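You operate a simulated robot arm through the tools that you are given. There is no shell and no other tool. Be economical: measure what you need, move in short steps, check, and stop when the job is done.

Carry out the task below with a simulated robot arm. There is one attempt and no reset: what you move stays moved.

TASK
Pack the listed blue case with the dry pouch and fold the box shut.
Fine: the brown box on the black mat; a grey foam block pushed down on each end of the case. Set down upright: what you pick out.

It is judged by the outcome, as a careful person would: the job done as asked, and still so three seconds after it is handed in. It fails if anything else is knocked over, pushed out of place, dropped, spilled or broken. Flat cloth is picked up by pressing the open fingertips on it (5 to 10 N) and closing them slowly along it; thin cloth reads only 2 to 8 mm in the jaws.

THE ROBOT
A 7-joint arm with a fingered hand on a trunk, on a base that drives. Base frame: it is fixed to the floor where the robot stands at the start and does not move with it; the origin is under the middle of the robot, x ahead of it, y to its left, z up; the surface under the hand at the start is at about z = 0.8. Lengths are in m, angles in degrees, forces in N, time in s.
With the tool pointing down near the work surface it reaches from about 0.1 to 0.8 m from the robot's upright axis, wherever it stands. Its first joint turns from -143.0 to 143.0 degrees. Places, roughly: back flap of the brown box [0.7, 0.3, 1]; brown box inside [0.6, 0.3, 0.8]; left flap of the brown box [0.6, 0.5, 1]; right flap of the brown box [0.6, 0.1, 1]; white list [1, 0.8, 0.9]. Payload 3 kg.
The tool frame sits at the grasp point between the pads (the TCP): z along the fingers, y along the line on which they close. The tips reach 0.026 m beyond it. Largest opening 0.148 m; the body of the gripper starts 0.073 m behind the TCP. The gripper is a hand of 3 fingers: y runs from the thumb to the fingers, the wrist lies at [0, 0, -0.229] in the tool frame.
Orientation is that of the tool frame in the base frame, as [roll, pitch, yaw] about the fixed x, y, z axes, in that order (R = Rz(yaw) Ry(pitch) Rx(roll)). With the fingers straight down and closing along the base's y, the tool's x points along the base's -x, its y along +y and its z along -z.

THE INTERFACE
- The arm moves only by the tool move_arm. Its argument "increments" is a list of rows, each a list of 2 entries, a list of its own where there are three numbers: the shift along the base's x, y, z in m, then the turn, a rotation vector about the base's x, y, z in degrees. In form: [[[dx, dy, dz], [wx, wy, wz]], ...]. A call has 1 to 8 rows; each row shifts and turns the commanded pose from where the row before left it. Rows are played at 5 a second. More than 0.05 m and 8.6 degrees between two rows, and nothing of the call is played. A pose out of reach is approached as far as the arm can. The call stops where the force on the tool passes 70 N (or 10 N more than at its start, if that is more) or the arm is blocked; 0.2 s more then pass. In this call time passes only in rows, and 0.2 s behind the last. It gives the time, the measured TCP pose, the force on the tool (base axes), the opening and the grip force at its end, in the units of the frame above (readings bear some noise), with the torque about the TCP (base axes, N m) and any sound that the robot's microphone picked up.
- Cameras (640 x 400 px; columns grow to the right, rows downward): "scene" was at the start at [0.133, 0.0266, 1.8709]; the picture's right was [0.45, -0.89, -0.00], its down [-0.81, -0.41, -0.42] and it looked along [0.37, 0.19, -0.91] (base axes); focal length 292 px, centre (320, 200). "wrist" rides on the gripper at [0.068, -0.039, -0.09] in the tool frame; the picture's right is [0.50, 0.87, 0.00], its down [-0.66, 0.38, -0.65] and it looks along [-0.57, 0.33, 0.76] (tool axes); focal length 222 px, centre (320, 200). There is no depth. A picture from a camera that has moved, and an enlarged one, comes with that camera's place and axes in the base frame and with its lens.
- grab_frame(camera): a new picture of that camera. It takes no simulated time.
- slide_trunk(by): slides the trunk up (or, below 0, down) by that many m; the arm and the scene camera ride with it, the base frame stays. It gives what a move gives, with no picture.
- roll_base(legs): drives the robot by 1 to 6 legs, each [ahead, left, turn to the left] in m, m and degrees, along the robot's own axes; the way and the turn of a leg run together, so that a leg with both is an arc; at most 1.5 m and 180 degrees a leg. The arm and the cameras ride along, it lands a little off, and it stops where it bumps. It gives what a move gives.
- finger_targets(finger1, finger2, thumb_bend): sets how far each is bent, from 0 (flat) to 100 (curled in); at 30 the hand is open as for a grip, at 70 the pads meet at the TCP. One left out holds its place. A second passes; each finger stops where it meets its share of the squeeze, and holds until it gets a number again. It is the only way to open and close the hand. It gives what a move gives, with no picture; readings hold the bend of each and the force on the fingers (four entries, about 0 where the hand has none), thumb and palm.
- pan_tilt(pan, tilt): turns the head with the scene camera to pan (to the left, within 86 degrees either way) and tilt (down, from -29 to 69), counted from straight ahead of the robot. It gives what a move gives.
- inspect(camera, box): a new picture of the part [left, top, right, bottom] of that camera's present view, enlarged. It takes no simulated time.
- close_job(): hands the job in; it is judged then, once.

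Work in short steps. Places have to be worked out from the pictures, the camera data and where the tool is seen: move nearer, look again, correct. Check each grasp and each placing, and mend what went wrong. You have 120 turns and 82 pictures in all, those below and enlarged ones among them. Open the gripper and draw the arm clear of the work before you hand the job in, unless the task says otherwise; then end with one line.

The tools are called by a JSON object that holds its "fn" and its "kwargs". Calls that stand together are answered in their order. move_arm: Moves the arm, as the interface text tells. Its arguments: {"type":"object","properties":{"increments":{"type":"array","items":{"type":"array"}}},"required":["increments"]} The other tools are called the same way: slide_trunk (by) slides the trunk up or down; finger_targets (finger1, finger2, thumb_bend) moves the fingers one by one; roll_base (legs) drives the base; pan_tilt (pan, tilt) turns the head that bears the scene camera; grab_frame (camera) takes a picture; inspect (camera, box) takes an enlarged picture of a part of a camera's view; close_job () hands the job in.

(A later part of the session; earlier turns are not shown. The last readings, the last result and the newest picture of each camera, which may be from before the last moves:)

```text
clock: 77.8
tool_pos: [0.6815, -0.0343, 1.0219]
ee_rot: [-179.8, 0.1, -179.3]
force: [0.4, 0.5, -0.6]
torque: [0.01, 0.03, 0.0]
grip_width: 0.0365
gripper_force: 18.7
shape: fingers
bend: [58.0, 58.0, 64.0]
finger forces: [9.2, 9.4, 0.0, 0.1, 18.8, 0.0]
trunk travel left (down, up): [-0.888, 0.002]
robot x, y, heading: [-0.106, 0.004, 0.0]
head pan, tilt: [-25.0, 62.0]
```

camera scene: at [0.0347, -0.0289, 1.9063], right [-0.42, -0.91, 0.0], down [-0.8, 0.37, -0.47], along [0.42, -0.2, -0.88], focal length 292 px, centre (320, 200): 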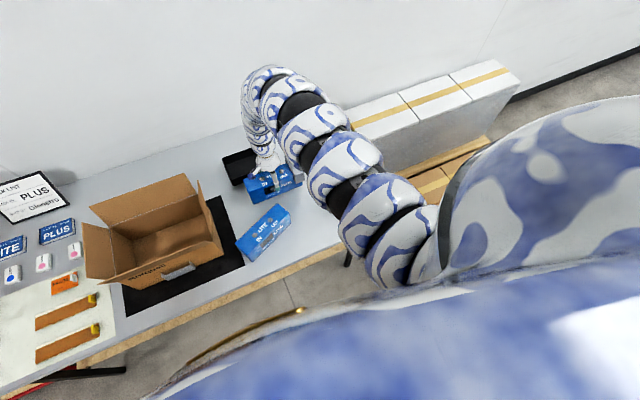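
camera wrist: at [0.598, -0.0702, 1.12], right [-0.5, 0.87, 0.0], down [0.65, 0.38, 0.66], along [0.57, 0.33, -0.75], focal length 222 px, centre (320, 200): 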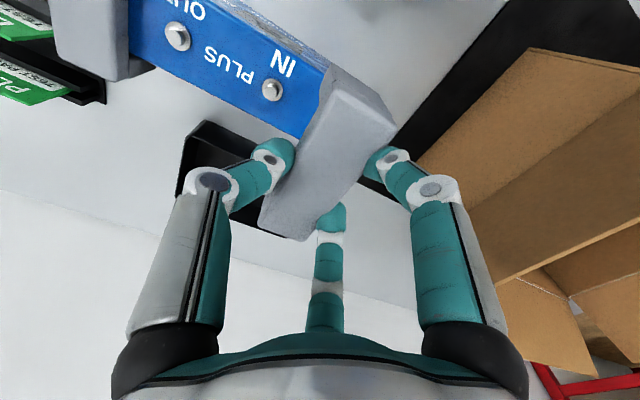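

Now align to (0.675,-0.031) and lower to just entering the saddle.

{"fn": "move_arm", "kwargs": {"increments": [[[-0.006, 0.003, -0.02], [0, 0, 0]], [[0, 0, -0.02], [0, 0, 0]], [[0, 0, -0.01], [0, 0, 0]]]}}

{"fn": "inspect", "kwargs": {"camera": "scene", "box": [215, 135, 315, 215]}}

```text
clock: 78.6
tool_pos: [0.6722, -0.0312, 0.9719]
ee_rot: [-180.0, 0.1, -179.3]
force: [-2.4, 0.3, 0.8]
torque: [0.01, 0.2, -0.05]
grip_width: 0.0368
gripper_force: 19.4
shape: fingers
bend: [58.0, 58.0, 64.0]
finger forces: [9.9, 9.1, 0.0, 0.0, 18.9, 0.1]
trunk travel left (down, up): [-0.888, 0.002]
robot x, y, heading: [-0.1025, 0.0003, 0.2]
head pan, tilt: [-25.0, 62.0]
```

```text
5.00 times, centred on (265, 175) of scene
camera zoom: at [0.0329, -0.0271, 1.9375], right [-0.42, -0.91, 0.0], down [-0.8, 0.37, -0.47], along [0.43, -0.2, -0.88], focal length 1460 px, centre (595, 325)
```

zoom: 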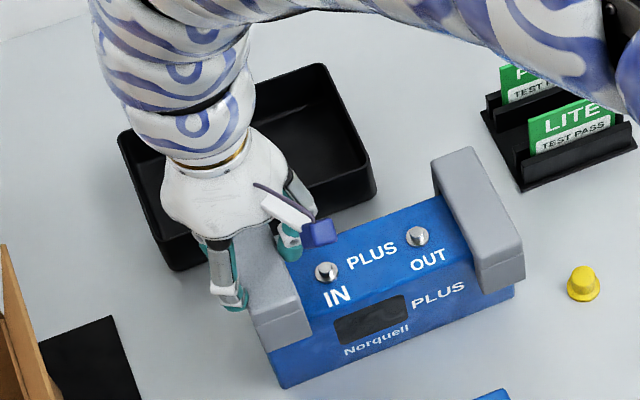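

Aligned well; slight -x contact force, so I shift 2 mm back and continue down stepwise.

{"fn": "move_arm", "kwargs": {"increments": [[[-0.002, 0, -0.006], [0, 0, 0]], [[0, 0, -0.008], [0, 0, 0]], [[0, 0, -0.008], [0, 0, 0]]]}}

```text
clock: 79.4
tool_pos: [0.6703, -0.032, 0.9498]
ee_rot: [-179.9, 0.1, -179.2]
force: [-2.3, -0.3, 1.0]
torque: [-0.04, 0.15, -0.05]
grip_width: 0.0366
gripper_force: 19.8
shape: fingers
bend: [58.0, 58.0, 64.0]
finger forces: [10.2, 9.5, 0.0, 0.0, 19.5, 0.0]
trunk travel left (down, up): [-0.888, 0.002]
robot x, y, heading: [-0.1073, 0.0014, -0.0]
head pan, tilt: [-25.0, 62.0]
```

Sliding on freely. Continue down.

{"fn": "move_arm", "kwargs": {"increments": [[[-0.001, 0, -0.007], [0, 0, 0]], [[0, 0, -0.007], [0, 0, 0]], [[0, 0, -0.006], [0, 0, 0]]]}}

```text
clock: 80.2
tool_pos: [0.6696, -0.032, 0.9348]
ee_rot: [180.0, 0.6, -179.2]
force: [-4.5, -4.9, 36.8]
torque: [-0.12, 0.11, -0.13]
grip_width: 0.036
gripper_force: 24.9
shape: fingers
bend: [59.0, 58.0, 66.0]
finger forces: [10.6, 10.8, 0.0, 0.0, 26.9, 0.0]
trunk travel left (down, up): [-0.888, 0.002]
robot x, y, heading: [-0.1004, 0.0028, -0.1]
head pan, tilt: [-25.0, 62.0]
```

Thumb tip likely touches the case top. I relieve the load, release, rise, close the fist and press.

{"fn": "move_arm", "kwargs": {"increments": [[[0, 0, 0.008], [0, 0, 0]]]}}

{"fn": "finger_targets", "kwargs": {"finger1": 46, "finger2": 46, "thumb_bend": 52}}

{"fn": "move_arm", "kwargs": {"increments": [[[0, 0, 0.03], [0, 0, 0]], [[0, 0, 0.03], [0, 0, 0]]]}}

{"fn": "finger_targets", "kwargs": {"finger1": 72, "finger2": 72, "thumb_bend": 72}}

{"fn": "inspect", "kwargs": {"camera": "scene", "box": [215, 135, 315, 215]}}

```text
clock: 80.6
tool_pos: [0.6685, -0.0317, 0.9359]
ee_rot: [-179.9, 0.1, -179.4]
force: [2.9, -0.7, 2.2]
torque: [-0.14, -0.03, 0.01]
grip_width: 0.0358
gripper_force: 21.1
shape: fingers
bend: [58.0, 58.0, 66.0]
finger forces: [10.2, 10.0, 0.0, 0.0, 21.9, 0.0]
trunk travel left (down, up): [-0.888, 0.002]
robot x, y, heading: [-0.1032, -0.0021, -0.2]
head pan, tilt: [-25.0, 62.0]
```

```text
clock: 81.6
tool_pos: [0.6688, -0.0309, 0.9381]
ee_rot: [-179.9, 0.2, -179.3]
force: [-0.1, 1.4, -0.9]
torque: [0.02, 0.02, 0.03]
grip_width: 0.0663
gripper_force: 0.4
shape: fingers
bend: [46.0, 46.0, 52.0]
finger forces: [0.8, 0.7, 0.0, 0.1, 0.0, 0.0]
trunk travel left (down, up): [-0.888, 0.002]
robot x, y, heading: [-0.1055, -0.0017, 0.1]
head pan, tilt: [-25.0, 62.0]
```

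```text
clock: 82.2
tool_pos: [0.6704, -0.0307, 0.9987]
ee_rot: [-179.9, 0.2, -179.2]
force: [0.3, -0.1, 0.4]
torque: [0.02, -0.01, -0.03]
grip_width: 0.0658
gripper_force: 0.1
shape: fingers
bend: [46.0, 46.0, 52.0]
finger forces: [0.0, 0.1, 0.0, 0.0, 0.0, 0.0]
trunk travel left (down, up): [-0.888, 0.002]
robot x, y, heading: [-0.1023, -0.0008, 0.1]
head pan, tilt: [-25.0, 62.0]
```

```text
clock: 83.2
tool_pos: [0.6707, -0.032, 0.9972]
ee_rot: [180.0, 0.0, -179.4]
force: [0.2, 0.3, 0.9]
torque: [0.02, 0.01, 0.04]
grip_width: 0.0002
gripper_force: 0.0
shape: fingers
bend: [71.0, 71.0, 72.0]
finger forces: [0.1, 0.0, 0.0, 0.0, 0.0, 0.0]
trunk travel left (down, up): [-0.888, 0.002]
robot x, y, heading: [-0.1066, -0.0034, 0.1]
head pan, tilt: [-25.0, 62.0]
```

```text
5.00 times, centred on (265, 175) of scene
camera zoom: at [0.0333, -0.0273, 1.9374], right [-0.42, -0.91, 0.0], down [-0.8, 0.37, -0.47], along [0.43, -0.2, -0.88], focal length 1460 px, centre (595, 325)
```

zoom: 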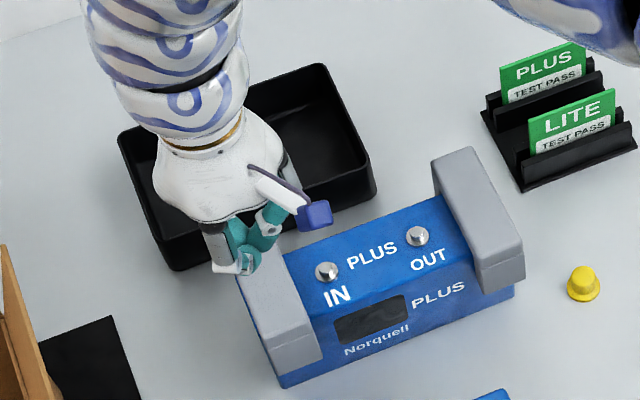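

Foam 1 straddles the left end flush. I press it down.

{"fn": "move_arm", "kwargs": {"increments": [[[0.002, 0, -0.025], [0, 0, 0]], [[0, 0, -0.02], [0, 0, 0]], [[0, 0, -0.006], [0, 0, 0]], [[0, 0, -0.006], [0, 0, 0]], [[0, 0, -0.005], [0, 0, 0]]]}}

{"fn": "move_arm", "kwargs": {"increments": [[[0, 0, -0.003], [0, 0, 0]], [[0, 0, -0.003], [0, 0, 0]]]}}

```text
clock: 84.3
tool_pos: [0.6752, -0.0312, 0.9471]
ee_rot: [179.9, 0.9, -179.3]
force: [-16.4, -0.3, 53.9]
torque: [-0.02, 0.67, -0.07]
grip_width: 0.0
gripper_force: 36.3
shape: fingers
bend: [74.0, 73.0, 73.0]
finger forces: [27.4, 18.7, 0.0, 0.1, 26.1, 0.1]
trunk travel left (down, up): [-0.888, 0.002]
robot x, y, heading: [-0.1054, 0.004, 0.3]
head pan, tilt: [-25.0, 62.0]
stopped in row 5: the force on the tool passed its limit at 76 N (the readings are from after the stop); the commanded pose is now the measured one
```

```text
clock: 84.7
tool_pos: [0.6778, -0.0315, 0.9467]
ee_rot: [179.9, 1.3, -179.4]
force: [-15.4, -1.8, 56.1]
torque: [-0.15, 0.52, -0.03]
grip_width: 0.0002
gripper_force: 38.1
shape: fingers
bend: [74.0, 73.0, 73.0]
finger forces: [26.8, 18.1, 0.1, 0.0, 32.1, 0.0]
trunk travel left (down, up): [-0.888, 0.002]
robot x, y, heading: [-0.1041, -0.001, 0.3]
head pan, tilt: [-25.0, 62.0]
stopped in row 1: the force on the tool passed its limit at 75 N (the readings are from after the stop); the commanded pose is now the measured one
```

Same seated height as the other foam (0.947). I rise, turn the hand -90° and go over the case middle.

{"fn": "move_arm", "kwargs": {"increments": [[[0, 0, 0.03], [0, 0, 0]], [[0, 0, 0.03], [0, 0, 0]], [[0.001, -0.02, 0], [0, 0, -8.5]], [[0.001, -0.02, 0], [0, 0, -8.5]], [[0.001, -0.02, 0], [0, 0, -8.5]], [[0.001, -0.015, 0], [0, 0, -8.5]], [[0.001, -0.01, 0], [0, 0, -8.5]], [[0.001, -0.005, 0], [0, 0, -8.5]]]}}

{"fn": "finger_targets", "kwargs": {"finger1": 43, "finger2": 43, "thumb_bend": 28}}

{"fn": "move_arm", "kwargs": {"increments": [[[0.001, 0, 0], [0, 0, -8.5]], [[0.001, 0, 0], [0, 0, -8.5]], [[0, 0, 0], [0, 0, -8.5]], [[0.0, 0, 0], [0, 0, -8.5]], [[0, 0, 0], [0, 0, -5.5]]]}}

{"fn": "grab_frame", "kwargs": {"camera": "wrist"}}

```text
clock: 86.5
tool_pos: [0.6848, -0.1232, 1.0002]
ee_rot: [180.0, 0.9, 129.6]
force: [-0.4, -0.2, 0.3]
torque: [-0.01, -0.03, -0.01]
grip_width: 0.0
gripper_force: 0.2
shape: fingers
bend: [71.0, 71.0, 71.0]
finger forces: [0.0, 0.0, 0.1, 0.0, 0.1, 0.1]
trunk travel left (down, up): [-0.888, 0.002]
robot x, y, heading: [-0.1074, -0.0016, 0.0]
head pan, tilt: [-25.0, 62.0]
```

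```text
clock: 87.5
tool_pos: [0.6848, -0.1233, 1.0003]
ee_rot: [179.9, 0.9, 129.7]
force: [0.9, -1.2, -0.2]
torque: [0.0, 0.02, -0.02]
grip_width: 0.1086
gripper_force: 0.0
shape: fingers
bend: [43.0, 43.0, 28.0]
finger forces: [0.0, 0.0, 0.0, 0.0, 0.1, 0.0]
trunk travel left (down, up): [-0.888, 0.002]
robot x, y, heading: [-0.1026, -0.003, 0.4]
head pan, tilt: [-25.0, 62.0]
```

```text
clock: 88.7
tool_pos: [0.687, -0.1228, 1.0011]
ee_rot: [-179.8, 0.9, 90.1]
force: [-0.1, 0.1, 0.3]
torque: [-0.01, 0.0, -0.01]
grip_width: 0.1085
gripper_force: 0.1
shape: fingers
bend: [43.0, 43.0, 28.0]
finger forces: [0.0, 0.0, 0.0, 0.1, 0.1, 0.0]
trunk travel left (down, up): [-0.888, 0.002]
robot x, y, heading: [-0.1041, -0.0005, 0.1]
head pan, tilt: [-25.0, 62.0]
```

```text
25 pictures are left
camera wrist: at [0.6472, -0.054, 1.0886], right [0.86, 0.5, -0.01], down [0.38, -0.64, 0.66], along [0.33, -0.58, -0.75], focal length 222 px, centre (320, 200)
```

wrist: 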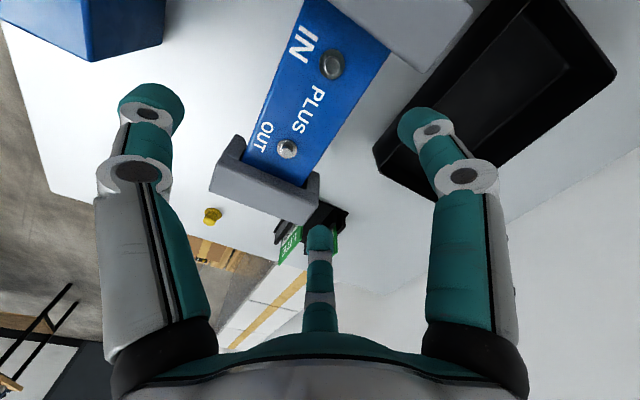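

Good. I level the 0.9° tilt, lower with arm and trunk, and grip.

{"fn": "move_arm", "kwargs": {"increments": [[[0, 0, -0.02], [0, -0.9, 0]], [[0, 0.001, -0.017], [0, 0, 0]]]}}

{"fn": "slide_trunk", "kwargs": {"by": -0.079}}

{"fn": "finger_targets", "kwargs": {"finger1": 85, "finger2": 85, "thumb_bend": 85}}

{"fn": "slide_trunk", "kwargs": {"by": 0.079}}

```text
clock: 89.3
tool_pos: [0.6865, -0.1218, 0.9646]
ee_rot: [179.2, 0.9, 90.1]
force: [-0.6, -0.7, 0.2]
torque: [0.02, -0.01, 0.02]
grip_width: 0.1085
gripper_force: 0.1
shape: fingers
bend: [43.0, 43.0, 28.0]
finger forces: [0.0, 0.1, 0.1, 0.0, 0.1, 0.0]
trunk travel left (down, up): [-0.888, 0.002]
robot x, y, heading: [-0.1024, 0.0013, 0.0]
head pan, tilt: [-25.0, 62.0]
```

```text
clock: 90.5
tool_pos: [0.6858, -0.1207, 0.8862]
ee_rot: [179.1, 0.8, 90.2]
force: [-0.1, 0.0, -0.3]
torque: [0.0, 0.03, -0.01]
grip_width: 0.1086
gripper_force: 0.0
shape: fingers
bend: [43.0, 43.0, 28.0]
finger forces: [0.0, 0.1, 0.0, 0.0, 0.0, 0.1]
trunk travel left (down, up): [-0.809, 0.081]
robot x, y, heading: [-0.1054, -0.0033, 0.0]
head pan, tilt: [-25.0, 62.0]
```

```text
clock: 91.5
tool_pos: [0.6855, -0.1207, 0.8857]
ee_rot: [179.0, 0.8, 90.2]
force: [-3.3, 0.7, 0.9]
torque: [0.01, -0.03, 0.06]
grip_width: 0.0677
gripper_force: 22.8
shape: fingers
bend: [56.0, 56.0, 55.0]
finger forces: [10.6, 10.7, 0.1, 0.1, 24.6, 0.0]
trunk travel left (down, up): [-0.809, 0.081]
robot x, y, heading: [-0.1056, -0.0004, 0.3]
head pan, tilt: [-25.0, 62.0]
```

```text
clock: 92.6
tool_pos: [0.6869, -0.1211, 0.9634]
ee_rot: [179.2, 0.9, 90.2]
force: [0.5, -0.4, -8.4]
torque: [-0.02, -0.13, 0.01]
grip_width: 0.0677
gripper_force: 22.2
shape: fingers
bend: [56.0, 56.0, 55.0]
finger forces: [11.3, 11.1, 0.0, 0.0, 22.1, 0.0]
trunk travel left (down, up): [-0.888, 0.002]
robot x, y, heading: [-0.1035, 0.0012, 0.0]
head pan, tilt: [-25.0, 62.0]
```

Lifted (8.4 N) with both foams on. Raise the arm to about 1.18.

{"fn": "move_arm", "kwargs": {"increments": [[[0, 0, 0.035], [0, 0, 0]], [[0, 0, 0.04], [0, 0, 0]], [[0, 0, 0.045], [0, 0, 0]], [[0, 0, 0.045], [0, 0, 0]], [[0, 0, 0.045], [0, 0, 0]]]}}

{"fn": "grab_frame", "kwargs": {"camera": "scene"}}

```text
clock: 93.8
tool_pos: [0.6986, -0.1196, 1.164]
ee_rot: [179.3, 0.9, 90.2]
force: [-0.3, 0.6, -8.9]
torque: [0.06, -0.13, 0.02]
grip_width: 0.0667
gripper_force: 22.6
shape: fingers
bend: [57.0, 56.0, 56.0]
finger forces: [11.4, 11.1, 0.0, 0.0, 22.9, 0.0]
out of reach, approached as far as the arm can: row 4, 5
trunk travel left (down, up): [-0.888, 0.002]
robot x, y, heading: [-0.1052, -0.001, 0.4]
head pan, tilt: [-25.0, 62.0]
```

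```text
24 pictures are left
camera scene: at [0.0322, -0.029, 1.9375], right [-0.42, -0.91, 0.0], down [-0.8, 0.37, -0.47], along [0.43, -0.2, -0.88], focal length 292 px, centre (320, 200)
```

scene: 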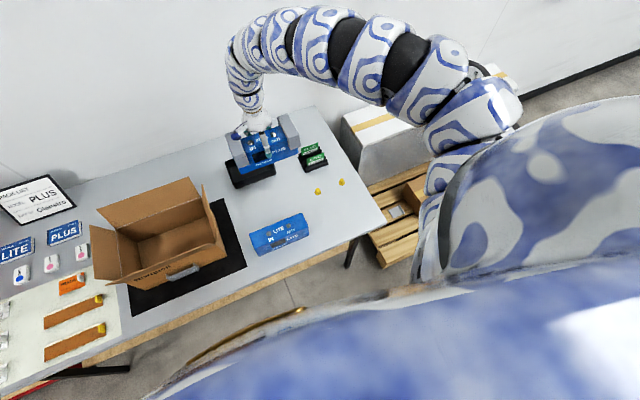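

Held level. I move out/up slightly for flap clearance, then drive diagonally so that the case comes over the box at ≈(0.612,0.33).

{"fn": "move_arm", "kwargs": {"increments": [[[0.02, 0, 0.02], [0, 0, 0]], [[0.015, 0, 0.015], [0, 0, 0]]]}}

{"fn": "roll_base", "kwargs": {"legs": [[-0.1, 0.45, 0]]}}

{"fn": "pan_tilt", "kwargs": {"pan": 0, "tilt": 60}}

{"fn": "grab_frame", "kwargs": {"camera": "scene"}}

```text
clock: 94.4
tool_pos: [0.7358, -0.1216, 1.1993]
ee_rot: [179.2, 0.9, 90.2]
force: [0.3, -0.4, -9.0]
torque: [-0.01, -0.11, 0.02]
grip_width: 0.0667
gripper_force: 23.1
shape: fingers
bend: [57.0, 57.0, 56.0]
finger forces: [12.0, 11.1, 0.0, 0.0, 23.0, 0.0]
trunk travel left (down, up): [-0.888, 0.002]
robot x, y, heading: [-0.1038, 0.0014, 0.2]
head pan, tilt: [-25.0, 62.0]
```

```text
clock: 97.2
tool_pos: [0.6328, 0.3437, 1.1977]
ee_rot: [179.1, 0.9, 90.9]
force: [0.0, 0.5, -9.4]
torque: [-0.05, -0.1, -0.02]
grip_width: 0.0665
gripper_force: 23.3
shape: fingers
bend: [57.0, 57.0, 56.0]
finger forces: [11.9, 11.1, 0.0, 0.0, 23.2, 0.1]
trunk travel left (down, up): [-0.888, 0.002]
robot x, y, heading: [-0.2098, 0.4543, 0.7]
head pan, tilt: [-25.0, 62.0]
```

```text
clock: 98.1
tool_pos: [0.6323, 0.3442, 1.2005]
ee_rot: [179.2, 0.9, 90.8]
force: [-0.6, 0.3, -8.4]
torque: [-0.02, -0.1, 0.01]
grip_width: 0.0667
gripper_force: 23.5
shape: fingers
bend: [57.0, 57.0, 56.0]
finger forces: [11.9, 11.2, 0.0, 0.1, 23.0, 0.1]
trunk travel left (down, up): [-0.888, 0.002]
robot x, y, heading: [-0.2108, 0.4552, 0.7]
head pan, tilt: [0.0, 60.0]
```

```text
23 pictures are left
camera scene: at [-0.062, 0.457, 1.9396], right [0.01, -1.0, 0.0], down [-0.87, -0.01, -0.5], along [0.5, 0.01, -0.87], focal length 292 px, centre (320, 200)
```

scene: 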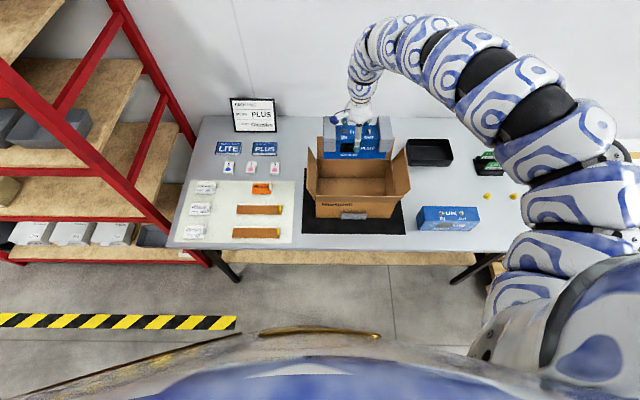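

Great view. I zoom on the box to fix its interior.

{"fn": "inspect", "kwargs": {"camera": "scene", "box": [280, 90, 430, 240]}}

```text
2.67 times, centred on (355, 165) of scene
camera zoom: at [-0.062, 0.457, 1.9396], right [0.01, -1.0, 0.0], down [-0.87, -0.01, -0.5], along [0.5, 0.01, -0.87], focal length 779 px, centre (227, 293)
```

zoom: 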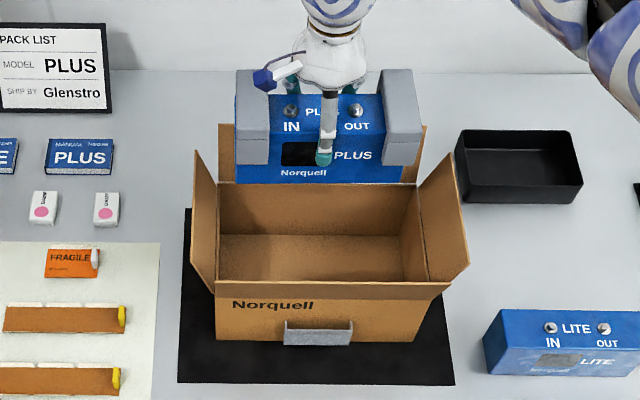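

Box interior ≈ x 0.51–0.71, y 0.165–0.477. I lower to z≈1.1 while drawing the hand back, then creep the base ahead so that the final lowering is within reach.

{"fn": "move_arm", "kwargs": {"increments": [[[-0.008, -0.005, -0.025], [0, 0, 0]], [[-0.01, -0.006, -0.025], [0, 0, -0.7]], [[-0.012, -0.006, -0.025], [0, 0, 0]], [[-0.012, -0.006, -0.025], [0, 0, 0]]]}}

{"fn": "roll_base", "kwargs": {"legs": [[0.06, 0, 0]]}}

{"fn": "inspect", "kwargs": {"camera": "scene", "box": [280, 90, 430, 240]}}

```text
clock: 99.1
tool_pos: [0.5901, 0.3196, 1.0997]
ee_rot: [179.1, 0.8, 90.1]
force: [0.2, 0.2, -8.8]
torque: [0.01, -0.13, 0.0]
grip_width: 0.0666
gripper_force: 23.3
shape: fingers
bend: [57.0, 57.0, 56.0]
finger forces: [11.7, 11.5, 0.0, 0.1, 23.0, 0.0]
trunk travel left (down, up): [-0.888, 0.002]
robot x, y, heading: [-0.2077, 0.455, 0.7]
head pan, tilt: [0.0, 60.0]
```

```text
clock: 100.1
tool_pos: [0.6519, 0.323, 1.0982]
ee_rot: [179.4, 0.8, 90.2]
force: [0.3, 0.1, -9.6]
torque: [-0.01, -0.12, -0.01]
grip_width: 0.0668
gripper_force: 22.8
shape: fingers
bend: [57.0, 57.0, 56.0]
finger forces: [11.7, 11.4, 0.0, 0.0, 22.7, 0.0]
trunk travel left (down, up): [-0.888, 0.002]
robot x, y, heading: [-0.1492, 0.4569, 0.9]
head pan, tilt: [0.0, 60.0]
```

```text
2.67 times, centred on (355, 165) of scene
camera zoom: at [0.0011, 0.4577, 1.9393], right [0.01, -1.0, 0.0], down [-0.87, -0.01, -0.5], along [0.5, 0.01, -0.87], focal length 779 px, centre (227, 293)
```

zoom: 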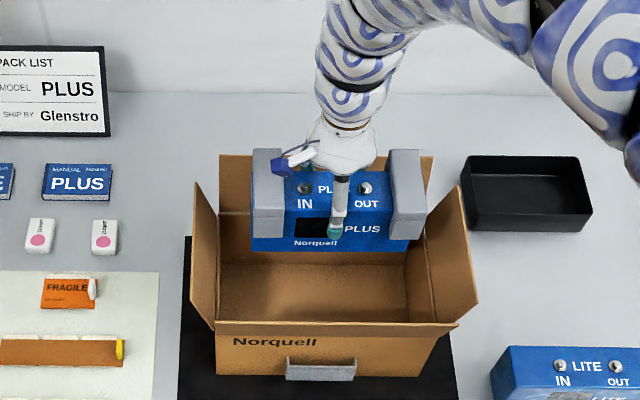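

Case is between the flaps. Lower with the arm to ~0.965.

{"fn": "move_arm", "kwargs": {"increments": [[[0, -0.001, -0.03], [0, 0, 0]], [[0, -0.001, -0.03], [0, 0, 0]], [[0, 0, -0.03], [0, 0, 0]], [[0, 0, -0.03], [0, 0, 0]], [[0, 0, -0.012], [0, 0, 0]]]}}

{"fn": "grab_frame", "kwargs": {"camera": "scene"}}

```text
clock: 101.3
tool_pos: [0.6472, 0.3185, 0.9647]
ee_rot: [179.2, 0.9, 90.2]
force: [0.4, 0.1, -8.9]
torque: [-0.03, -0.11, 0.02]
grip_width: 0.0663
gripper_force: 23.2
shape: fingers
bend: [57.0, 57.0, 56.0]
finger forces: [11.4, 11.5, 0.0, 0.0, 22.7, 0.0]
trunk travel left (down, up): [-0.888, 0.002]
robot x, y, heading: [-0.1434, 0.4579, 0.7]
head pan, tilt: [0.0, 60.0]
```

```text
20 pictures are left
camera scene: at [-0.002, 0.4578, 1.9396], right [0.01, -1.0, 0.0], down [-0.87, -0.01, -0.5], along [0.5, 0.01, -0.87], focal length 292 px, centre (320, 200)
```

scene: 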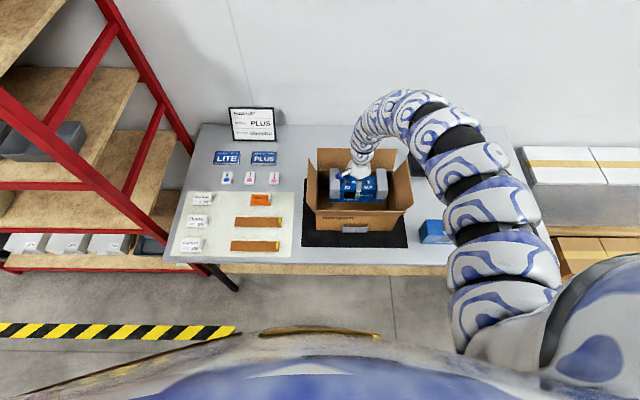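

Inside without contact. Lower the rest with the trunk.

{"fn": "slide_trunk", "kwargs": {"by": -0.07}}

{"fn": "slide_trunk", "kwargs": {"by": -0.008}}

```text
clock: 102.4
tool_pos: [0.6481, 0.3197, 0.8951]
ee_rot: [179.2, 0.9, 90.1]
force: [-0.2, -0.1, -8.8]
torque: [0.02, -0.14, 0.0]
grip_width: 0.0659
gripper_force: 23.4
shape: fingers
bend: [57.0, 57.0, 56.0]
finger forces: [11.5, 11.5, 0.0, 0.1, 23.0, 0.0]
trunk travel left (down, up): [-0.818, 0.072]
robot x, y, heading: [-0.1514, 0.4563, 0.6]
head pan, tilt: [0.0, 60.0]
```

```text
clock: 102.9
tool_pos: [0.6484, 0.32, 0.8913]
ee_rot: [179.0, 0.9, 90.2]
force: [-2.2, -1.5, 30.8]
torque: [0.01, 0.28, 0.05]
grip_width: 0.066
gripper_force: 23.7
shape: fingers
bend: [58.0, 57.0, 57.0]
finger forces: [11.3, 11.2, 0.0, 0.0, 24.6, 0.0]
trunk travel left (down, up): [-0.81, 0.08]
robot x, y, heading: [-0.1484, 0.4564, 0.9]
head pan, tilt: [0.0, 60.0]
```

It rests on the box floor. Ease off, release, rise.

{"fn": "slide_trunk", "kwargs": {"by": 0.006}}

{"fn": "finger_targets", "kwargs": {"finger1": 44, "finger2": 44, "thumb_bend": 35}}

{"fn": "slide_trunk", "kwargs": {"by": 0.074}}

{"fn": "move_arm", "kwargs": {"increments": [[[0, 0, 0.035], [0, 0, 0]], [[0, 0, 0.04], [0, 0, 0]], [[0, 0, 0.045], [0, 0, 0]], [[0.01, 0, 0.045], [0, 0, 0]], [[0.01, 0, 0.03], [0, 0, 0]]]}}

{"fn": "inspect", "kwargs": {"camera": "scene", "box": [180, 90, 430, 250]}}

```text
clock: 103.5
tool_pos: [0.6476, 0.3192, 0.8919]
ee_rot: [179.2, 0.8, 90.2]
force: [1.7, -0.5, -2.9]
torque: [-0.01, -0.38, 0.02]
grip_width: 0.0659
gripper_force: 22.3
shape: fingers
bend: [57.0, 57.0, 57.0]
finger forces: [11.8, 11.7, 0.0, 0.0, 22.0, 0.0]
trunk travel left (down, up): [-0.816, 0.074]
robot x, y, heading: [-0.1521, 0.4545, 0.6]
head pan, tilt: [0.0, 60.0]
```

```text
clock: 104.5
tool_pos: [0.6475, 0.3189, 0.894]
ee_rot: [179.2, 0.9, 90.2]
force: [0.4, 0.1, 0.8]
torque: [0.02, 0.02, -0.02]
grip_width: 0.0965
gripper_force: 0.0
shape: fingers
bend: [44.0, 44.0, 35.0]
finger forces: [0.0, 0.0, 0.0, 0.1, 0.0, 0.0]
trunk travel left (down, up): [-0.816, 0.074]
robot x, y, heading: [-0.1503, 0.4574, 0.7]
head pan, tilt: [0.0, 60.0]
```

```text
clock: 105.6
tool_pos: [0.6468, 0.3195, 0.9665]
ee_rot: [179.1, 1.0, 90.3]
force: [-0.2, -0.5, -0.4]
torque: [0.0, 0.0, 0.0]
grip_width: 0.0967
gripper_force: 0.1
shape: fingers
bend: [44.0, 44.0, 35.0]
finger forces: [0.0, 0.1, 0.0, 0.0, 0.0, 0.0]
trunk travel left (down, up): [-0.89, 0.0]
robot x, y, heading: [-0.1461, 0.4594, 0.6]
head pan, tilt: [0.0, 60.0]
```

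```text
clock: 106.8
tool_pos: [0.6676, 0.3174, 1.1593]
ee_rot: [179.0, 0.8, 90.2]
force: [-0.5, -0.3, 0.7]
torque: [0.0, 0.05, 0.01]
grip_width: 0.0967
gripper_force: 0.0
shape: fingers
bend: [44.0, 44.0, 35.0]
finger forces: [0.0, 0.0, 0.0, 0.0, 0.0, 0.1]
out of reach, approached as far as the arm can: row 4
trunk travel left (down, up): [-0.89, 0.0]
robot x, y, heading: [-0.151, 0.4594, 1.0]
head pan, tilt: [0.0, 60.0]
```

```text
2.50 times, centred on (305, 170) of scene
camera zoom: at [-0.004, 0.4553, 1.9417], right [0.01, -1.0, 0.0], down [-0.87, -0.01, -0.5], along [0.5, 0.01, -0.87], focal length 730 px, centre (358, 275)
```

zoom: 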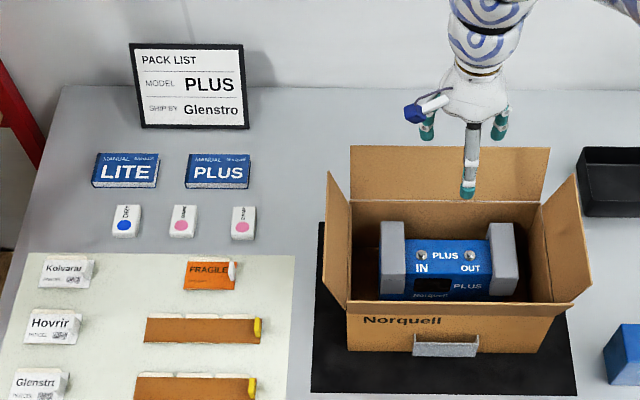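

PLUS is packed with foams on. The dry pouch (blue dot) is at ≈(0.753,0.898). I drive left/ahead so the hand comes close above it.

{"fn": "roll_base", "kwargs": {"legs": [[0.0, 0.5, -0.8], [0.09, 0, 0]]}}

{"fn": "move_arm", "kwargs": {"increments": [[[0, 0.02, -0.04], [0, 0, 0]], [[0, 0.02, -0.04], [0, 0, 0]], [[0, 0.02, -0.04], [0, 0, 0]], [[0, 0.01, -0.04], [0, 0, 0]]]}}

{"fn": "grab_frame", "kwargs": {"camera": "scene"}}

```text
clock: 110.5
tool_pos: [0.7558, 0.8088, 1.159]
ee_rot: [179.1, 0.9, 89.5]
force: [0.1, 0.0, 0.4]
torque: [0.03, 0.03, 0.02]
grip_width: 0.0967
gripper_force: 0.1
shape: fingers
bend: [44.0, 44.0, 35.0]
finger forces: [0.0, 0.1, 0.1, 0.1, 0.1, 0.1]
trunk travel left (down, up): [-0.89, 0.0]
robot x, y, heading: [-0.06, 0.9612, 0.2]
head pan, tilt: [0.0, 60.0]
```

```text
clock: 111.5
tool_pos: [0.7529, 0.8808, 0.9984]
ee_rot: [179.2, 0.9, 89.5]
force: [-0.6, 0.0, -0.3]
torque: [0.0, 0.02, 0.03]
grip_width: 0.0968
gripper_force: 0.0
shape: fingers
bend: [44.0, 44.0, 35.0]
finger forces: [0.1, 0.1, 0.0, 0.0, 0.0, 0.0]
trunk travel left (down, up): [-0.89, 0.0]
robot x, y, heading: [-0.0633, 0.9557, 0.2]
head pan, tilt: [0.0, 60.0]
```

```text
18 pictures are left
camera scene: at [0.0853, 0.9563, 1.9416], right [0.0, -1.0, 0.0], down [-0.87, 0.0, -0.5], along [0.5, 0.0, -0.87], focal length 292 px, centre (320, 200)
```

scene: 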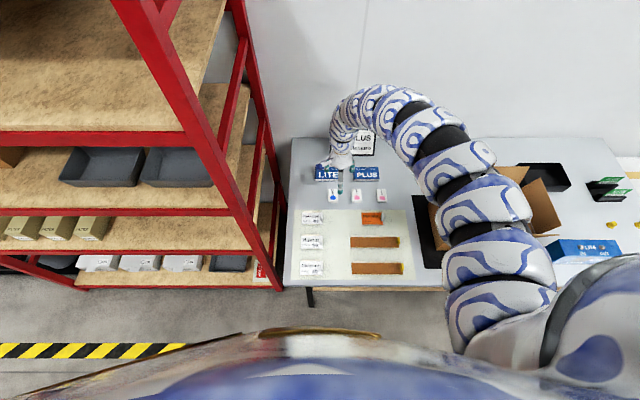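

I zoom on the pouch.

{"fn": "inspect", "kwargs": {"camera": "scene", "box": [305, 145, 405, 215]}}

{"fn": "grab_frame", "kwargs": {"camera": "wrist"}}

```text
5.71 times, centred on (355, 180) of scene
camera zoom: at [0.0853, 0.9563, 1.9416], right [0.0, -1.0, 0.0], down [-0.87, 0.0, -0.5], along [0.5, 0.0, -0.87], focal length 1669 px, centre (120, 314)
```

zoom: 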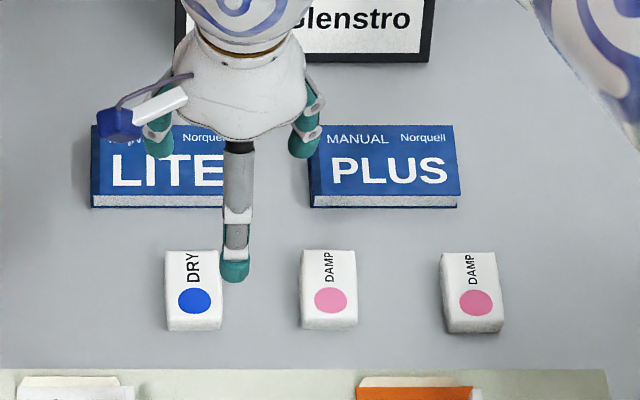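

```text
16 pictures are left
camera wrist: at [0.7131, 0.9497, 1.0865], right [0.87, 0.49, 0.0], down [0.36, -0.65, 0.67], along [0.33, -0.58, -0.74], focal length 222 px, centre (320, 200)
```

wrist: 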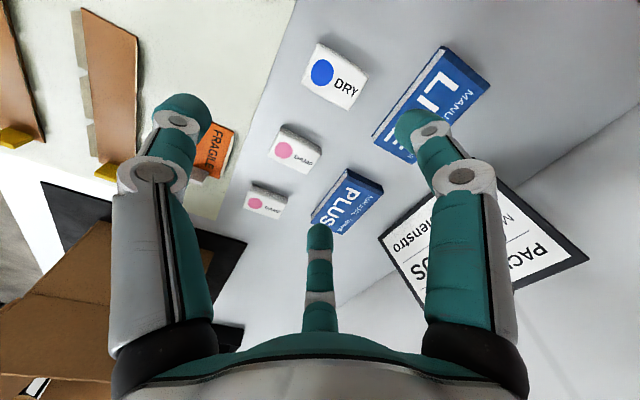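

Pouch centre ≈(0.761,0.900), 0.06×0.043×0.02. I pre-bend the fingers, drive 30 mm ahead and align so the fingers come behind it and the thumb in front.

{"fn": "finger_targets", "kwargs": {"finger1": 53, "finger2": 53, "thumb_bend": 35}}

{"fn": "roll_base", "kwargs": {"legs": [[0.04, 0, 0]]}}

{"fn": "move_arm", "kwargs": {"increments": [[[-0.009, 0.019, -0.03], [0, 0, 0.5]], [[0, 0, -0.035], [0, 0, 0]]]}}

{"fn": "grab_frame", "kwargs": {"camera": "wrist"}}

```text
clock: 112.5
tool_pos: [0.754, 0.8814, 1.0005]
ee_rot: [179.1, 1.0, 89.7]
force: [0.1, 0.0, 0.2]
torque: [-0.01, 0.0, -0.01]
grip_width: 0.0835
gripper_force: 0.1
shape: fingers
bend: [53.0, 53.0, 35.0]
finger forces: [0.0, 0.1, 0.0, 0.0, 0.1, 0.1]
trunk travel left (down, up): [-0.89, 0.0]
robot x, y, heading: [-0.0606, 0.953, -0.1]
head pan, tilt: [0.0, 60.0]
```

```text
clock: 113.3
tool_pos: [0.7951, 0.882, 0.998]
ee_rot: [179.2, 0.9, 89.6]
force: [0.4, 0.2, 0.5]
torque: [-0.03, 0.02, -0.02]
grip_width: 0.0835
gripper_force: 0.1
shape: fingers
bend: [53.0, 53.0, 35.0]
finger forces: [0.1, 0.0, 0.0, 0.1, 0.0, 0.0]
trunk travel left (down, up): [-0.89, 0.0]
robot x, y, heading: [-0.0186, 0.9579, 0.3]
head pan, tilt: [0.0, 60.0]
```

```text
clock: 113.9
tool_pos: [0.7846, 0.8983, 0.9358]
ee_rot: [178.9, 0.8, 90.1]
force: [0.1, -0.3, -0.1]
torque: [0.04, 0.02, -0.01]
grip_width: 0.0834
gripper_force: 0.1
shape: fingers
bend: [53.0, 53.0, 35.0]
finger forces: [0.1, 0.1, 0.0, 0.0, 0.0, 0.0]
trunk travel left (down, up): [-0.89, 0.0]
robot x, y, heading: [-0.0216, 0.9581, 0.0]
head pan, tilt: [0.0, 60.0]
```

```text
15 pictures are left
camera wrist: at [0.7436, 0.9672, 1.0233], right [0.87, 0.5, 0.01], down [0.37, -0.65, 0.67], along [0.34, -0.58, -0.74], focal length 222 px, centre (320, 200)
```

wrist: 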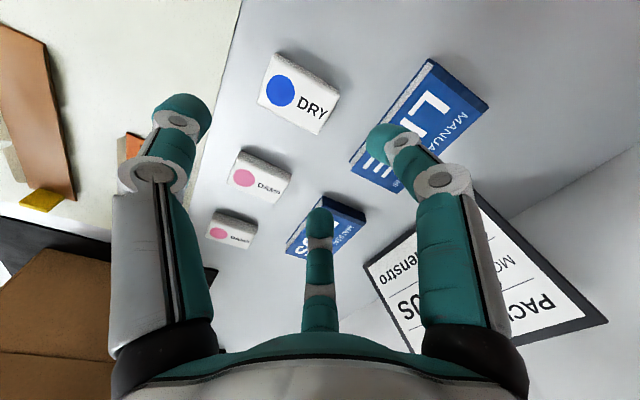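

Agreement: centre ≈(0.760,0.904). I lower with arm then trunk to TCP ≈0.842.

{"fn": "move_arm", "kwargs": {"increments": [[[0, 0.004, -0.02], [0, 0, 0]]]}}

{"fn": "slide_trunk", "kwargs": {"by": -0.06}}

```text
clock: 114.3
tool_pos: [0.784, 0.9022, 0.9144]
ee_rot: [179.2, 1.0, 89.9]
force: [0.0, -0.3, 0.1]
torque: [0.0, 0.04, 0.02]
grip_width: 0.0835
gripper_force: 0.0
shape: fingers
bend: [53.0, 53.0, 35.0]
finger forces: [0.0, 0.0, 0.0, 0.0, 0.1, 0.0]
trunk travel left (down, up): [-0.89, 0.0]
robot x, y, heading: [-0.0176, 0.9531, 0.4]
head pan, tilt: [0.0, 60.0]
```

```text
clock: 115.3
tool_pos: [0.7847, 0.9029, 0.8556]
ee_rot: [179.0, 0.9, 90.1]
force: [-0.7, 0.0, 0.3]
torque: [0.0, -0.01, -0.01]
grip_width: 0.0838
gripper_force: 0.0
shape: fingers
bend: [53.0, 53.0, 35.0]
finger forces: [0.0, 0.0, 0.1, 0.1, 0.0, 0.0]
trunk travel left (down, up): [-0.83, 0.06]
robot x, y, heading: [-0.0223, 0.9562, 0.2]
head pan, tilt: [0.0, 60.0]
```

Clear so far; 14 mm more, then close.

{"fn": "slide_trunk", "kwargs": {"by": -0.014}}

{"fn": "finger_targets", "kwargs": {"finger1": 64, "finger2": 64, "thumb_bend": 70}}

{"fn": "inspect", "kwargs": {"camera": "scene", "box": [305, 145, 405, 225]}}

```text
clock: 116.0
tool_pos: [0.7847, 0.9027, 0.8425]
ee_rot: [179.0, 0.8, 90.1]
force: [0.3, -0.7, 0.4]
torque: [0.01, 0.05, 0.01]
grip_width: 0.0834
gripper_force: 0.1
shape: fingers
bend: [53.0, 53.0, 35.0]
finger forces: [0.1, 0.1, 0.0, 0.1, 0.0, 0.0]
trunk travel left (down, up): [-0.816, 0.074]
robot x, y, heading: [-0.0195, 0.9551, 0.0]
head pan, tilt: [0.0, 60.0]
```

```text
clock: 117.0
tool_pos: [0.784, 0.9028, 0.842]
ee_rot: [179.2, 0.9, 90.1]
force: [-0.6, -1.5, 5.8]
torque: [0.16, -0.14, 0.01]
grip_width: 0.061
gripper_force: 18.4
shape: fingers
bend: [50.0, 61.0, 58.0]
finger forces: [16.9, 2.0, 0.0, 0.0, 19.1, 0.0]
trunk travel left (down, up): [-0.816, 0.074]
robot x, y, heading: [-0.0223, 0.9595, 0.1]
head pan, tilt: [0.0, 60.0]
```

```text
5.00 times, centred on (355, 185) of scene
camera zoom: at [0.1249, 0.9566, 1.8678], right [0.0, -1.0, 0.0], down [-0.87, 0.0, -0.5], along [0.5, 0.0, -0.87], focal length 1460 px, centre (145, 275)
```

zoom: 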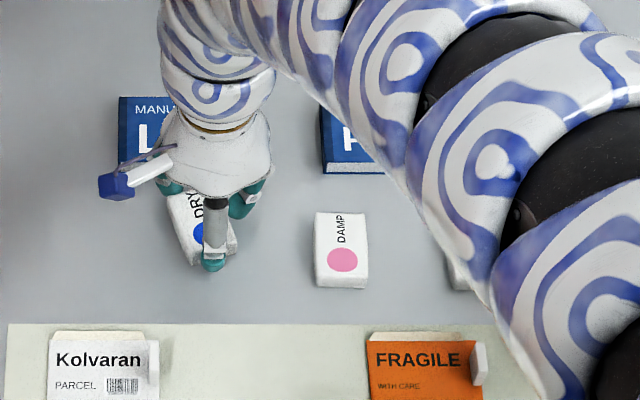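

The grip caught it off-centre and turned the pouch ~18°. I reopen, shift and turn the hand to match, and regrip.

{"fn": "finger_targets", "kwargs": {"finger1": 50, "finger2": 50, "thumb_bend": 35}}

{"fn": "move_arm", "kwargs": {"increments": [[[0.006, 0.006, 0], [0, 0, 8]], [[0.005, 0.006, 0], [0, 0, 8]]]}}

{"fn": "grab_frame", "kwargs": {"camera": "wrist"}}

```text
clock: 118.0
tool_pos: [0.7834, 0.902, 0.8419]
ee_rot: [179.2, 0.9, 90.2]
force: [-0.2, -0.6, 0.0]
torque: [-0.01, 0.02, -0.02]
grip_width: 0.0878
gripper_force: 0.0
shape: fingers
bend: [50.0, 50.0, 35.0]
finger forces: [0.1, 0.0, 0.0, 0.0, 0.1, 0.0]
trunk travel left (down, up): [-0.816, 0.074]
robot x, y, heading: [-0.0188, 0.9569, 0.1]
head pan, tilt: [0.0, 60.0]
```

```text
clock: 118.6
tool_pos: [0.7943, 0.9155, 0.8417]
ee_rot: [179.1, 1.0, 106.2]
force: [0.1, -0.8, 0.1]
torque: [-0.01, -0.03, -0.01]
grip_width: 0.088
gripper_force: 0.1
shape: fingers
bend: [50.0, 50.0, 35.0]
finger forces: [0.1, 0.0, 0.0, 0.0, 0.0, 0.1]
trunk travel left (down, up): [-0.816, 0.074]
robot x, y, heading: [-0.0178, 0.9601, 0.1]
head pan, tilt: [0.0, 60.0]
```

```text
13 pictures are left
camera wrist: at [0.7359, 0.9697, 0.9294], right [0.69, 0.72, 0.0], down [0.53, -0.52, 0.67], along [0.49, -0.46, -0.74], focal length 222 px, centre (320, 200)
```

wrist: 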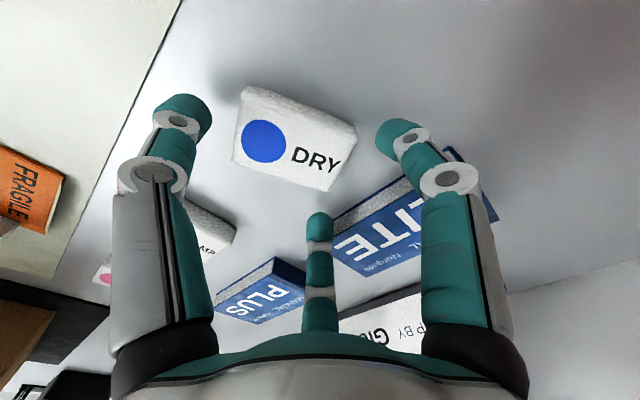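

Pouch centre ≈(0.768,0.922), axis 24°. Correct by (-6,+15) mm and +7°, then close.

{"fn": "move_arm", "kwargs": {"increments": [[[-0.006, 0.015, 0], [0, 0, 7]]]}}

{"fn": "finger_targets", "kwargs": {"finger1": 66, "finger2": 66, "thumb_bend": 75}}

```text
clock: 119.0
tool_pos: [0.7897, 0.9293, 0.8417]
ee_rot: [179.0, 0.9, 113.3]
force: [0.3, 0.7, -1.0]
torque: [0.0, -0.03, -0.01]
grip_width: 0.0877
gripper_force: 0.0
shape: fingers
bend: [50.0, 50.0, 35.0]
finger forces: [0.0, 0.1, 0.0, 0.0, 0.1, 0.0]
trunk travel left (down, up): [-0.816, 0.074]
robot x, y, heading: [-0.0191, 0.9573, 0.2]
head pan, tilt: [0.0, 60.0]
```

```text
clock: 120.0
tool_pos: [0.7898, 0.93, 0.8421]
ee_rot: [179.1, 0.9, 113.1]
force: [-0.3, 1.3, 2.1]
torque: [-0.02, -0.08, 0.03]
grip_width: 0.0298
gripper_force: 20.6
shape: fingers
bend: [64.0, 50.0, 63.0]
finger forces: [1.3, 19.1, 0.1, 0.1, 20.0, 0.0]
trunk travel left (down, up): [-0.816, 0.074]
robot x, y, heading: [-0.0219, 0.957, 0.2]
head pan, tilt: [0.0, 60.0]
```

Uneven again (finger 2 carries the load). I look.

{"fn": "grab_frame", "kwargs": {"camera": "wrist"}}

```text
12 pictures are left
camera wrist: at [0.7242, 0.9773, 0.9295], right [0.6, 0.8, 0.01], down [0.59, -0.45, 0.67], along [0.54, -0.4, -0.74], focal length 222 px, centre (320, 200)
```

wrist: 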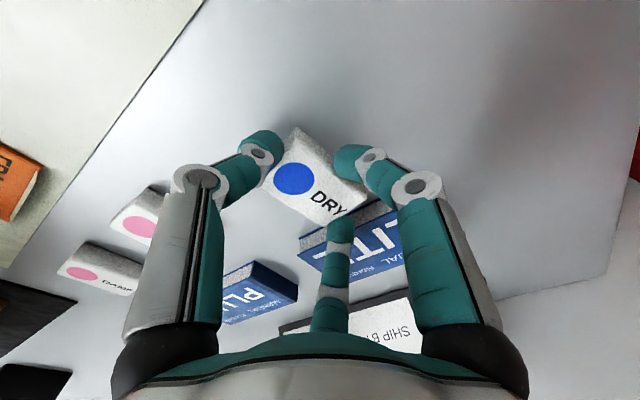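

The pouch is caged by all three digits. I firm up finger 1.

{"fn": "finger_targets", "kwargs": {"finger1": 76}}

{"fn": "slide_trunk", "kwargs": {"by": 0.04}}

{"fn": "grab_frame", "kwargs": {"camera": "wrist"}}

```text
clock: 121.0
tool_pos: [0.7891, 0.9302, 0.8428]
ee_rot: [179.2, 0.9, 113.1]
force: [-0.4, 1.5, 4.8]
torque: [-0.04, -0.19, 0.05]
grip_width: 0.0282
gripper_force: 23.3
shape: fingers
bend: [65.0, 50.0, 63.0]
finger forces: [8.0, 17.5, 0.0, 0.1, 20.0, 0.0]
trunk travel left (down, up): [-0.816, 0.074]
robot x, y, heading: [-0.0229, 0.9539, 0.2]
head pan, tilt: [0.0, 60.0]
```

```text
clock: 121.8
tool_pos: [0.7887, 0.9289, 0.8817]
ee_rot: [179.0, 0.9, 113.1]
force: [0.0, 0.7, -1.0]
torque: [-0.03, 0.01, 0.02]
grip_width: 0.0283
gripper_force: 22.5
shape: fingers
bend: [65.0, 50.0, 63.0]
finger forces: [6.6, 17.7, 0.0, 0.0, 20.4, 0.1]
trunk travel left (down, up): [-0.856, 0.034]
robot x, y, heading: [-0.0204, 0.9564, 0.3]
head pan, tilt: [0.0, 60.0]
```

```text
11 pictures are left
camera wrist: at [0.7242, 0.9771, 0.9691], right [0.6, 0.8, 0.01], down [0.59, -0.45, 0.67], along [0.54, -0.4, -0.74], focal length 222 px, centre (320, 200)
```

wrist: 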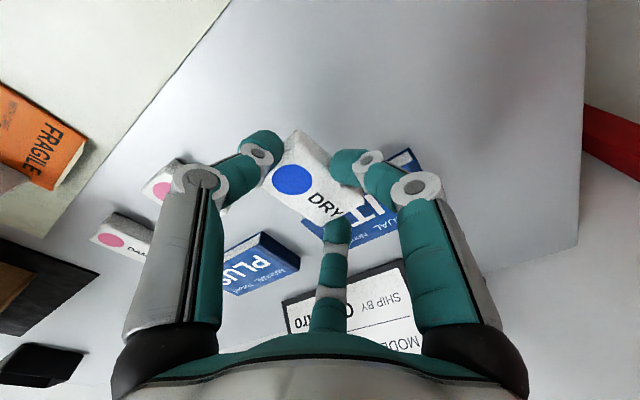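

Lifted level with a three-point grip. I raise fully, then drive back over the box; I plan to lay the pouch flat on the case top between the jacks.

{"fn": "slide_trunk", "kwargs": {"by": 0.034}}

{"fn": "move_arm", "kwargs": {"increments": [[[0, 0, 0.04], [0, 0, 0]], [[0, 0, 0.045], [0, 0, 0]], [[0, 0, 0.045], [0, 0, 0]], [[0, 0, 0.045], [0, 0, 0]], [[0, 0, 0.04], [0, 0, 0]]]}}

{"fn": "roll_base", "kwargs": {"legs": [[-0.157, -0.607, 0]]}}

```text
clock: 122.6
tool_pos: [0.7888, 0.9292, 0.916]
ee_rot: [179.1, 0.8, 113.2]
force: [-0.3, 0.6, -0.6]
torque: [-0.03, 0.0, 0.02]
grip_width: 0.0282
gripper_force: 22.1
shape: fingers
bend: [65.0, 50.0, 63.0]
finger forces: [6.7, 17.6, 0.0, 0.1, 20.5, 0.0]
trunk travel left (down, up): [-0.89, 0.0]
robot x, y, heading: [-0.0201, 0.9538, -0.3]
head pan, tilt: [0.0, 60.0]
```

```text
clock: 123.8
tool_pos: [0.7891, 0.931, 1.1331]
ee_rot: [179.2, 0.9, 113.1]
force: [0.7, 0.2, -0.1]
torque: [0.0, 0.01, -0.02]
grip_width: 0.0275
gripper_force: 22.0
shape: fingers
bend: [65.0, 50.0, 63.0]
finger forces: [6.7, 17.5, 0.0, 0.0, 19.8, 0.1]
trunk travel left (down, up): [-0.89, 0.0]
robot x, y, heading: [-0.0216, 0.9545, -0.1]
head pan, tilt: [0.0, 60.0]
```

```text
clock: 127.3
tool_pos: [0.6385, 0.3299, 1.1324]
ee_rot: [179.1, 0.9, 113.5]
force: [-0.9, 0.2, -0.5]
torque: [0.01, -0.02, 0.01]
grip_width: 0.0275
gripper_force: 22.4
shape: fingers
bend: [65.0, 50.0, 63.0]
finger forces: [6.7, 17.5, 0.0, 0.0, 19.8, 0.0]
trunk travel left (down, up): [-0.89, 0.0]
robot x, y, heading: [-0.1686, 0.3496, 0.5]
head pan, tilt: [0.0, 60.0]
```

I correct the position and lower to 1.0, then check by wrist camera.

{"fn": "move_arm", "kwargs": {"increments": [[[-0.003, -0.005, -0.035], [0, 0, -2]], [[-0.0035, -0.0045, -0.035], [0, 0, -2]], [[0, 0, -0.035], [0, 0, 0]], [[0, 0, -0.027], [0, 0, 0]]]}}

{"fn": "grab_frame", "kwargs": {"camera": "wrist"}}

```text
clock: 128.3
tool_pos: [0.6299, 0.3205, 0.9988]
ee_rot: [179.1, 0.9, 109.3]
force: [0.4, 0.3, -0.2]
torque: [-0.02, 0.02, -0.02]
grip_width: 0.027
gripper_force: 21.5
shape: fingers
bend: [66.0, 50.0, 63.0]
finger forces: [6.8, 17.4, 0.0, 0.1, 19.7, 0.0]
trunk travel left (down, up): [-0.89, 0.0]
robot x, y, heading: [-0.1697, 0.3545, 0.5]
head pan, tilt: [0.0, 60.0]
```

```text
10 pictures are left
camera wrist: at [0.5696, 0.3724, 1.086], right [0.65, 0.76, 0.01], down [0.56, -0.49, 0.67], along [0.51, -0.43, -0.74], focal length 222 px, centre (320, 200)
```

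wrist: 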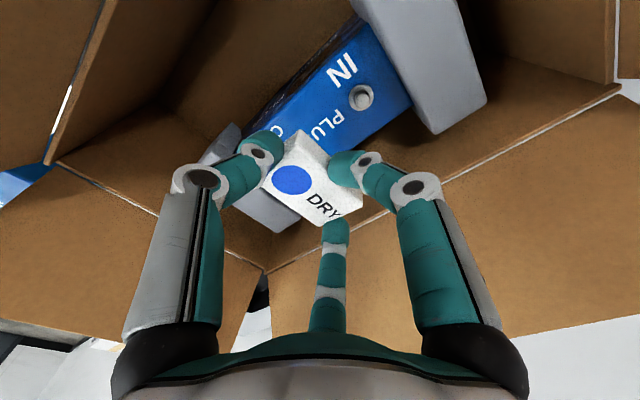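

Pouch centre ≈(0.627,0.316), jacks at y≈0.362/0.280: well placed. Lower toward the case top.

{"fn": "move_arm", "kwargs": {"increments": [[[0, 0, -0.03], [0, 0, 0]], [[0, 0, -0.018], [0, 0, 0]]]}}

{"fn": "slide_trunk", "kwargs": {"by": -0.006}}

```text
clock: 128.9
tool_pos: [0.632, 0.319, 0.9532]
ee_rot: [179.1, 1.0, 109.4]
force: [-1.7, 0.7, 4.3]
torque: [-0.09, -0.01, -0.06]
grip_width: 0.0268
gripper_force: 22.5
shape: fingers
bend: [66.0, 50.0, 63.0]
finger forces: [6.8, 17.4, 0.0, 0.0, 20.7, 0.1]
trunk travel left (down, up): [-0.89, 0.0]
robot x, y, heading: [-0.1687, 0.3486, 0.7]
head pan, tilt: [0.0, 60.0]
```

```text
clock: 129.4
tool_pos: [0.6327, 0.3197, 0.9477]
ee_rot: [178.9, 1.1, 109.4]
force: [-0.7, 4.0, 19.7]
torque: [-0.26, -0.29, 0.03]
grip_width: 0.0261
gripper_force: 23.5
shape: fingers
bend: [66.0, 49.0, 64.0]
finger forces: [9.8, 17.6, 0.0, 0.0, 20.4, 0.0]
trunk travel left (down, up): [-0.884, 0.006]
robot x, y, heading: [-0.1695, 0.3498, 0.2]
head pan, tilt: [0.0, 60.0]
```

20 N contact ~1 cm above the expected level; I check what touches.

{"fn": "inspect", "kwargs": {"camera": "wrist", "box": [200, 60, 440, 260]}}

```text
2.00 times, centred on (320, 160) of wrist
camera zoom: at [0.5704, 0.372, 1.0349], right [0.65, 0.76, 0.01], down [0.56, -0.49, 0.67], along [0.51, -0.43, -0.74], focal length 444 px, centre (320, 280)
```

zoom: 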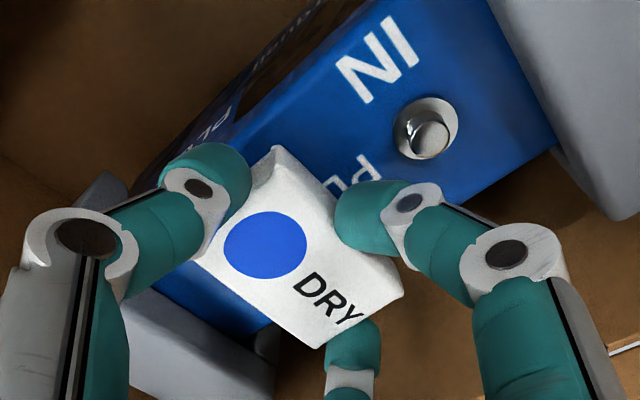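

The pouch edge seems to be on the OUT jack. I rise 10 mm, shift +6 mm in y and retry.

{"fn": "move_arm", "kwargs": {"increments": [[[0, 0, 0.012], [0, 0, 0]], [[-0.001, 0.006, 0], [0, 0, -4]], [[0, 0, -0.01], [0, 0, 0]], [[0, 0, -0.006], [0, 0, 0]]]}}

```text
clock: 130.4
tool_pos: [0.6317, 0.3269, 0.9444]
ee_rot: [178.9, 1.0, 105.5]
force: [-4.8, 3.5, 34.5]
torque: [-0.37, 0.11, 0.02]
grip_width: 0.0258
gripper_force: 26.8
shape: fingers
bend: [65.0, 49.0, 64.0]
finger forces: [11.7, 17.1, 0.0, 0.0, 24.9, 0.0]
trunk travel left (down, up): [-0.884, 0.006]
robot x, y, heading: [-0.1695, 0.3528, 0.4]
head pan, tilt: [0.0, 60.0]
```

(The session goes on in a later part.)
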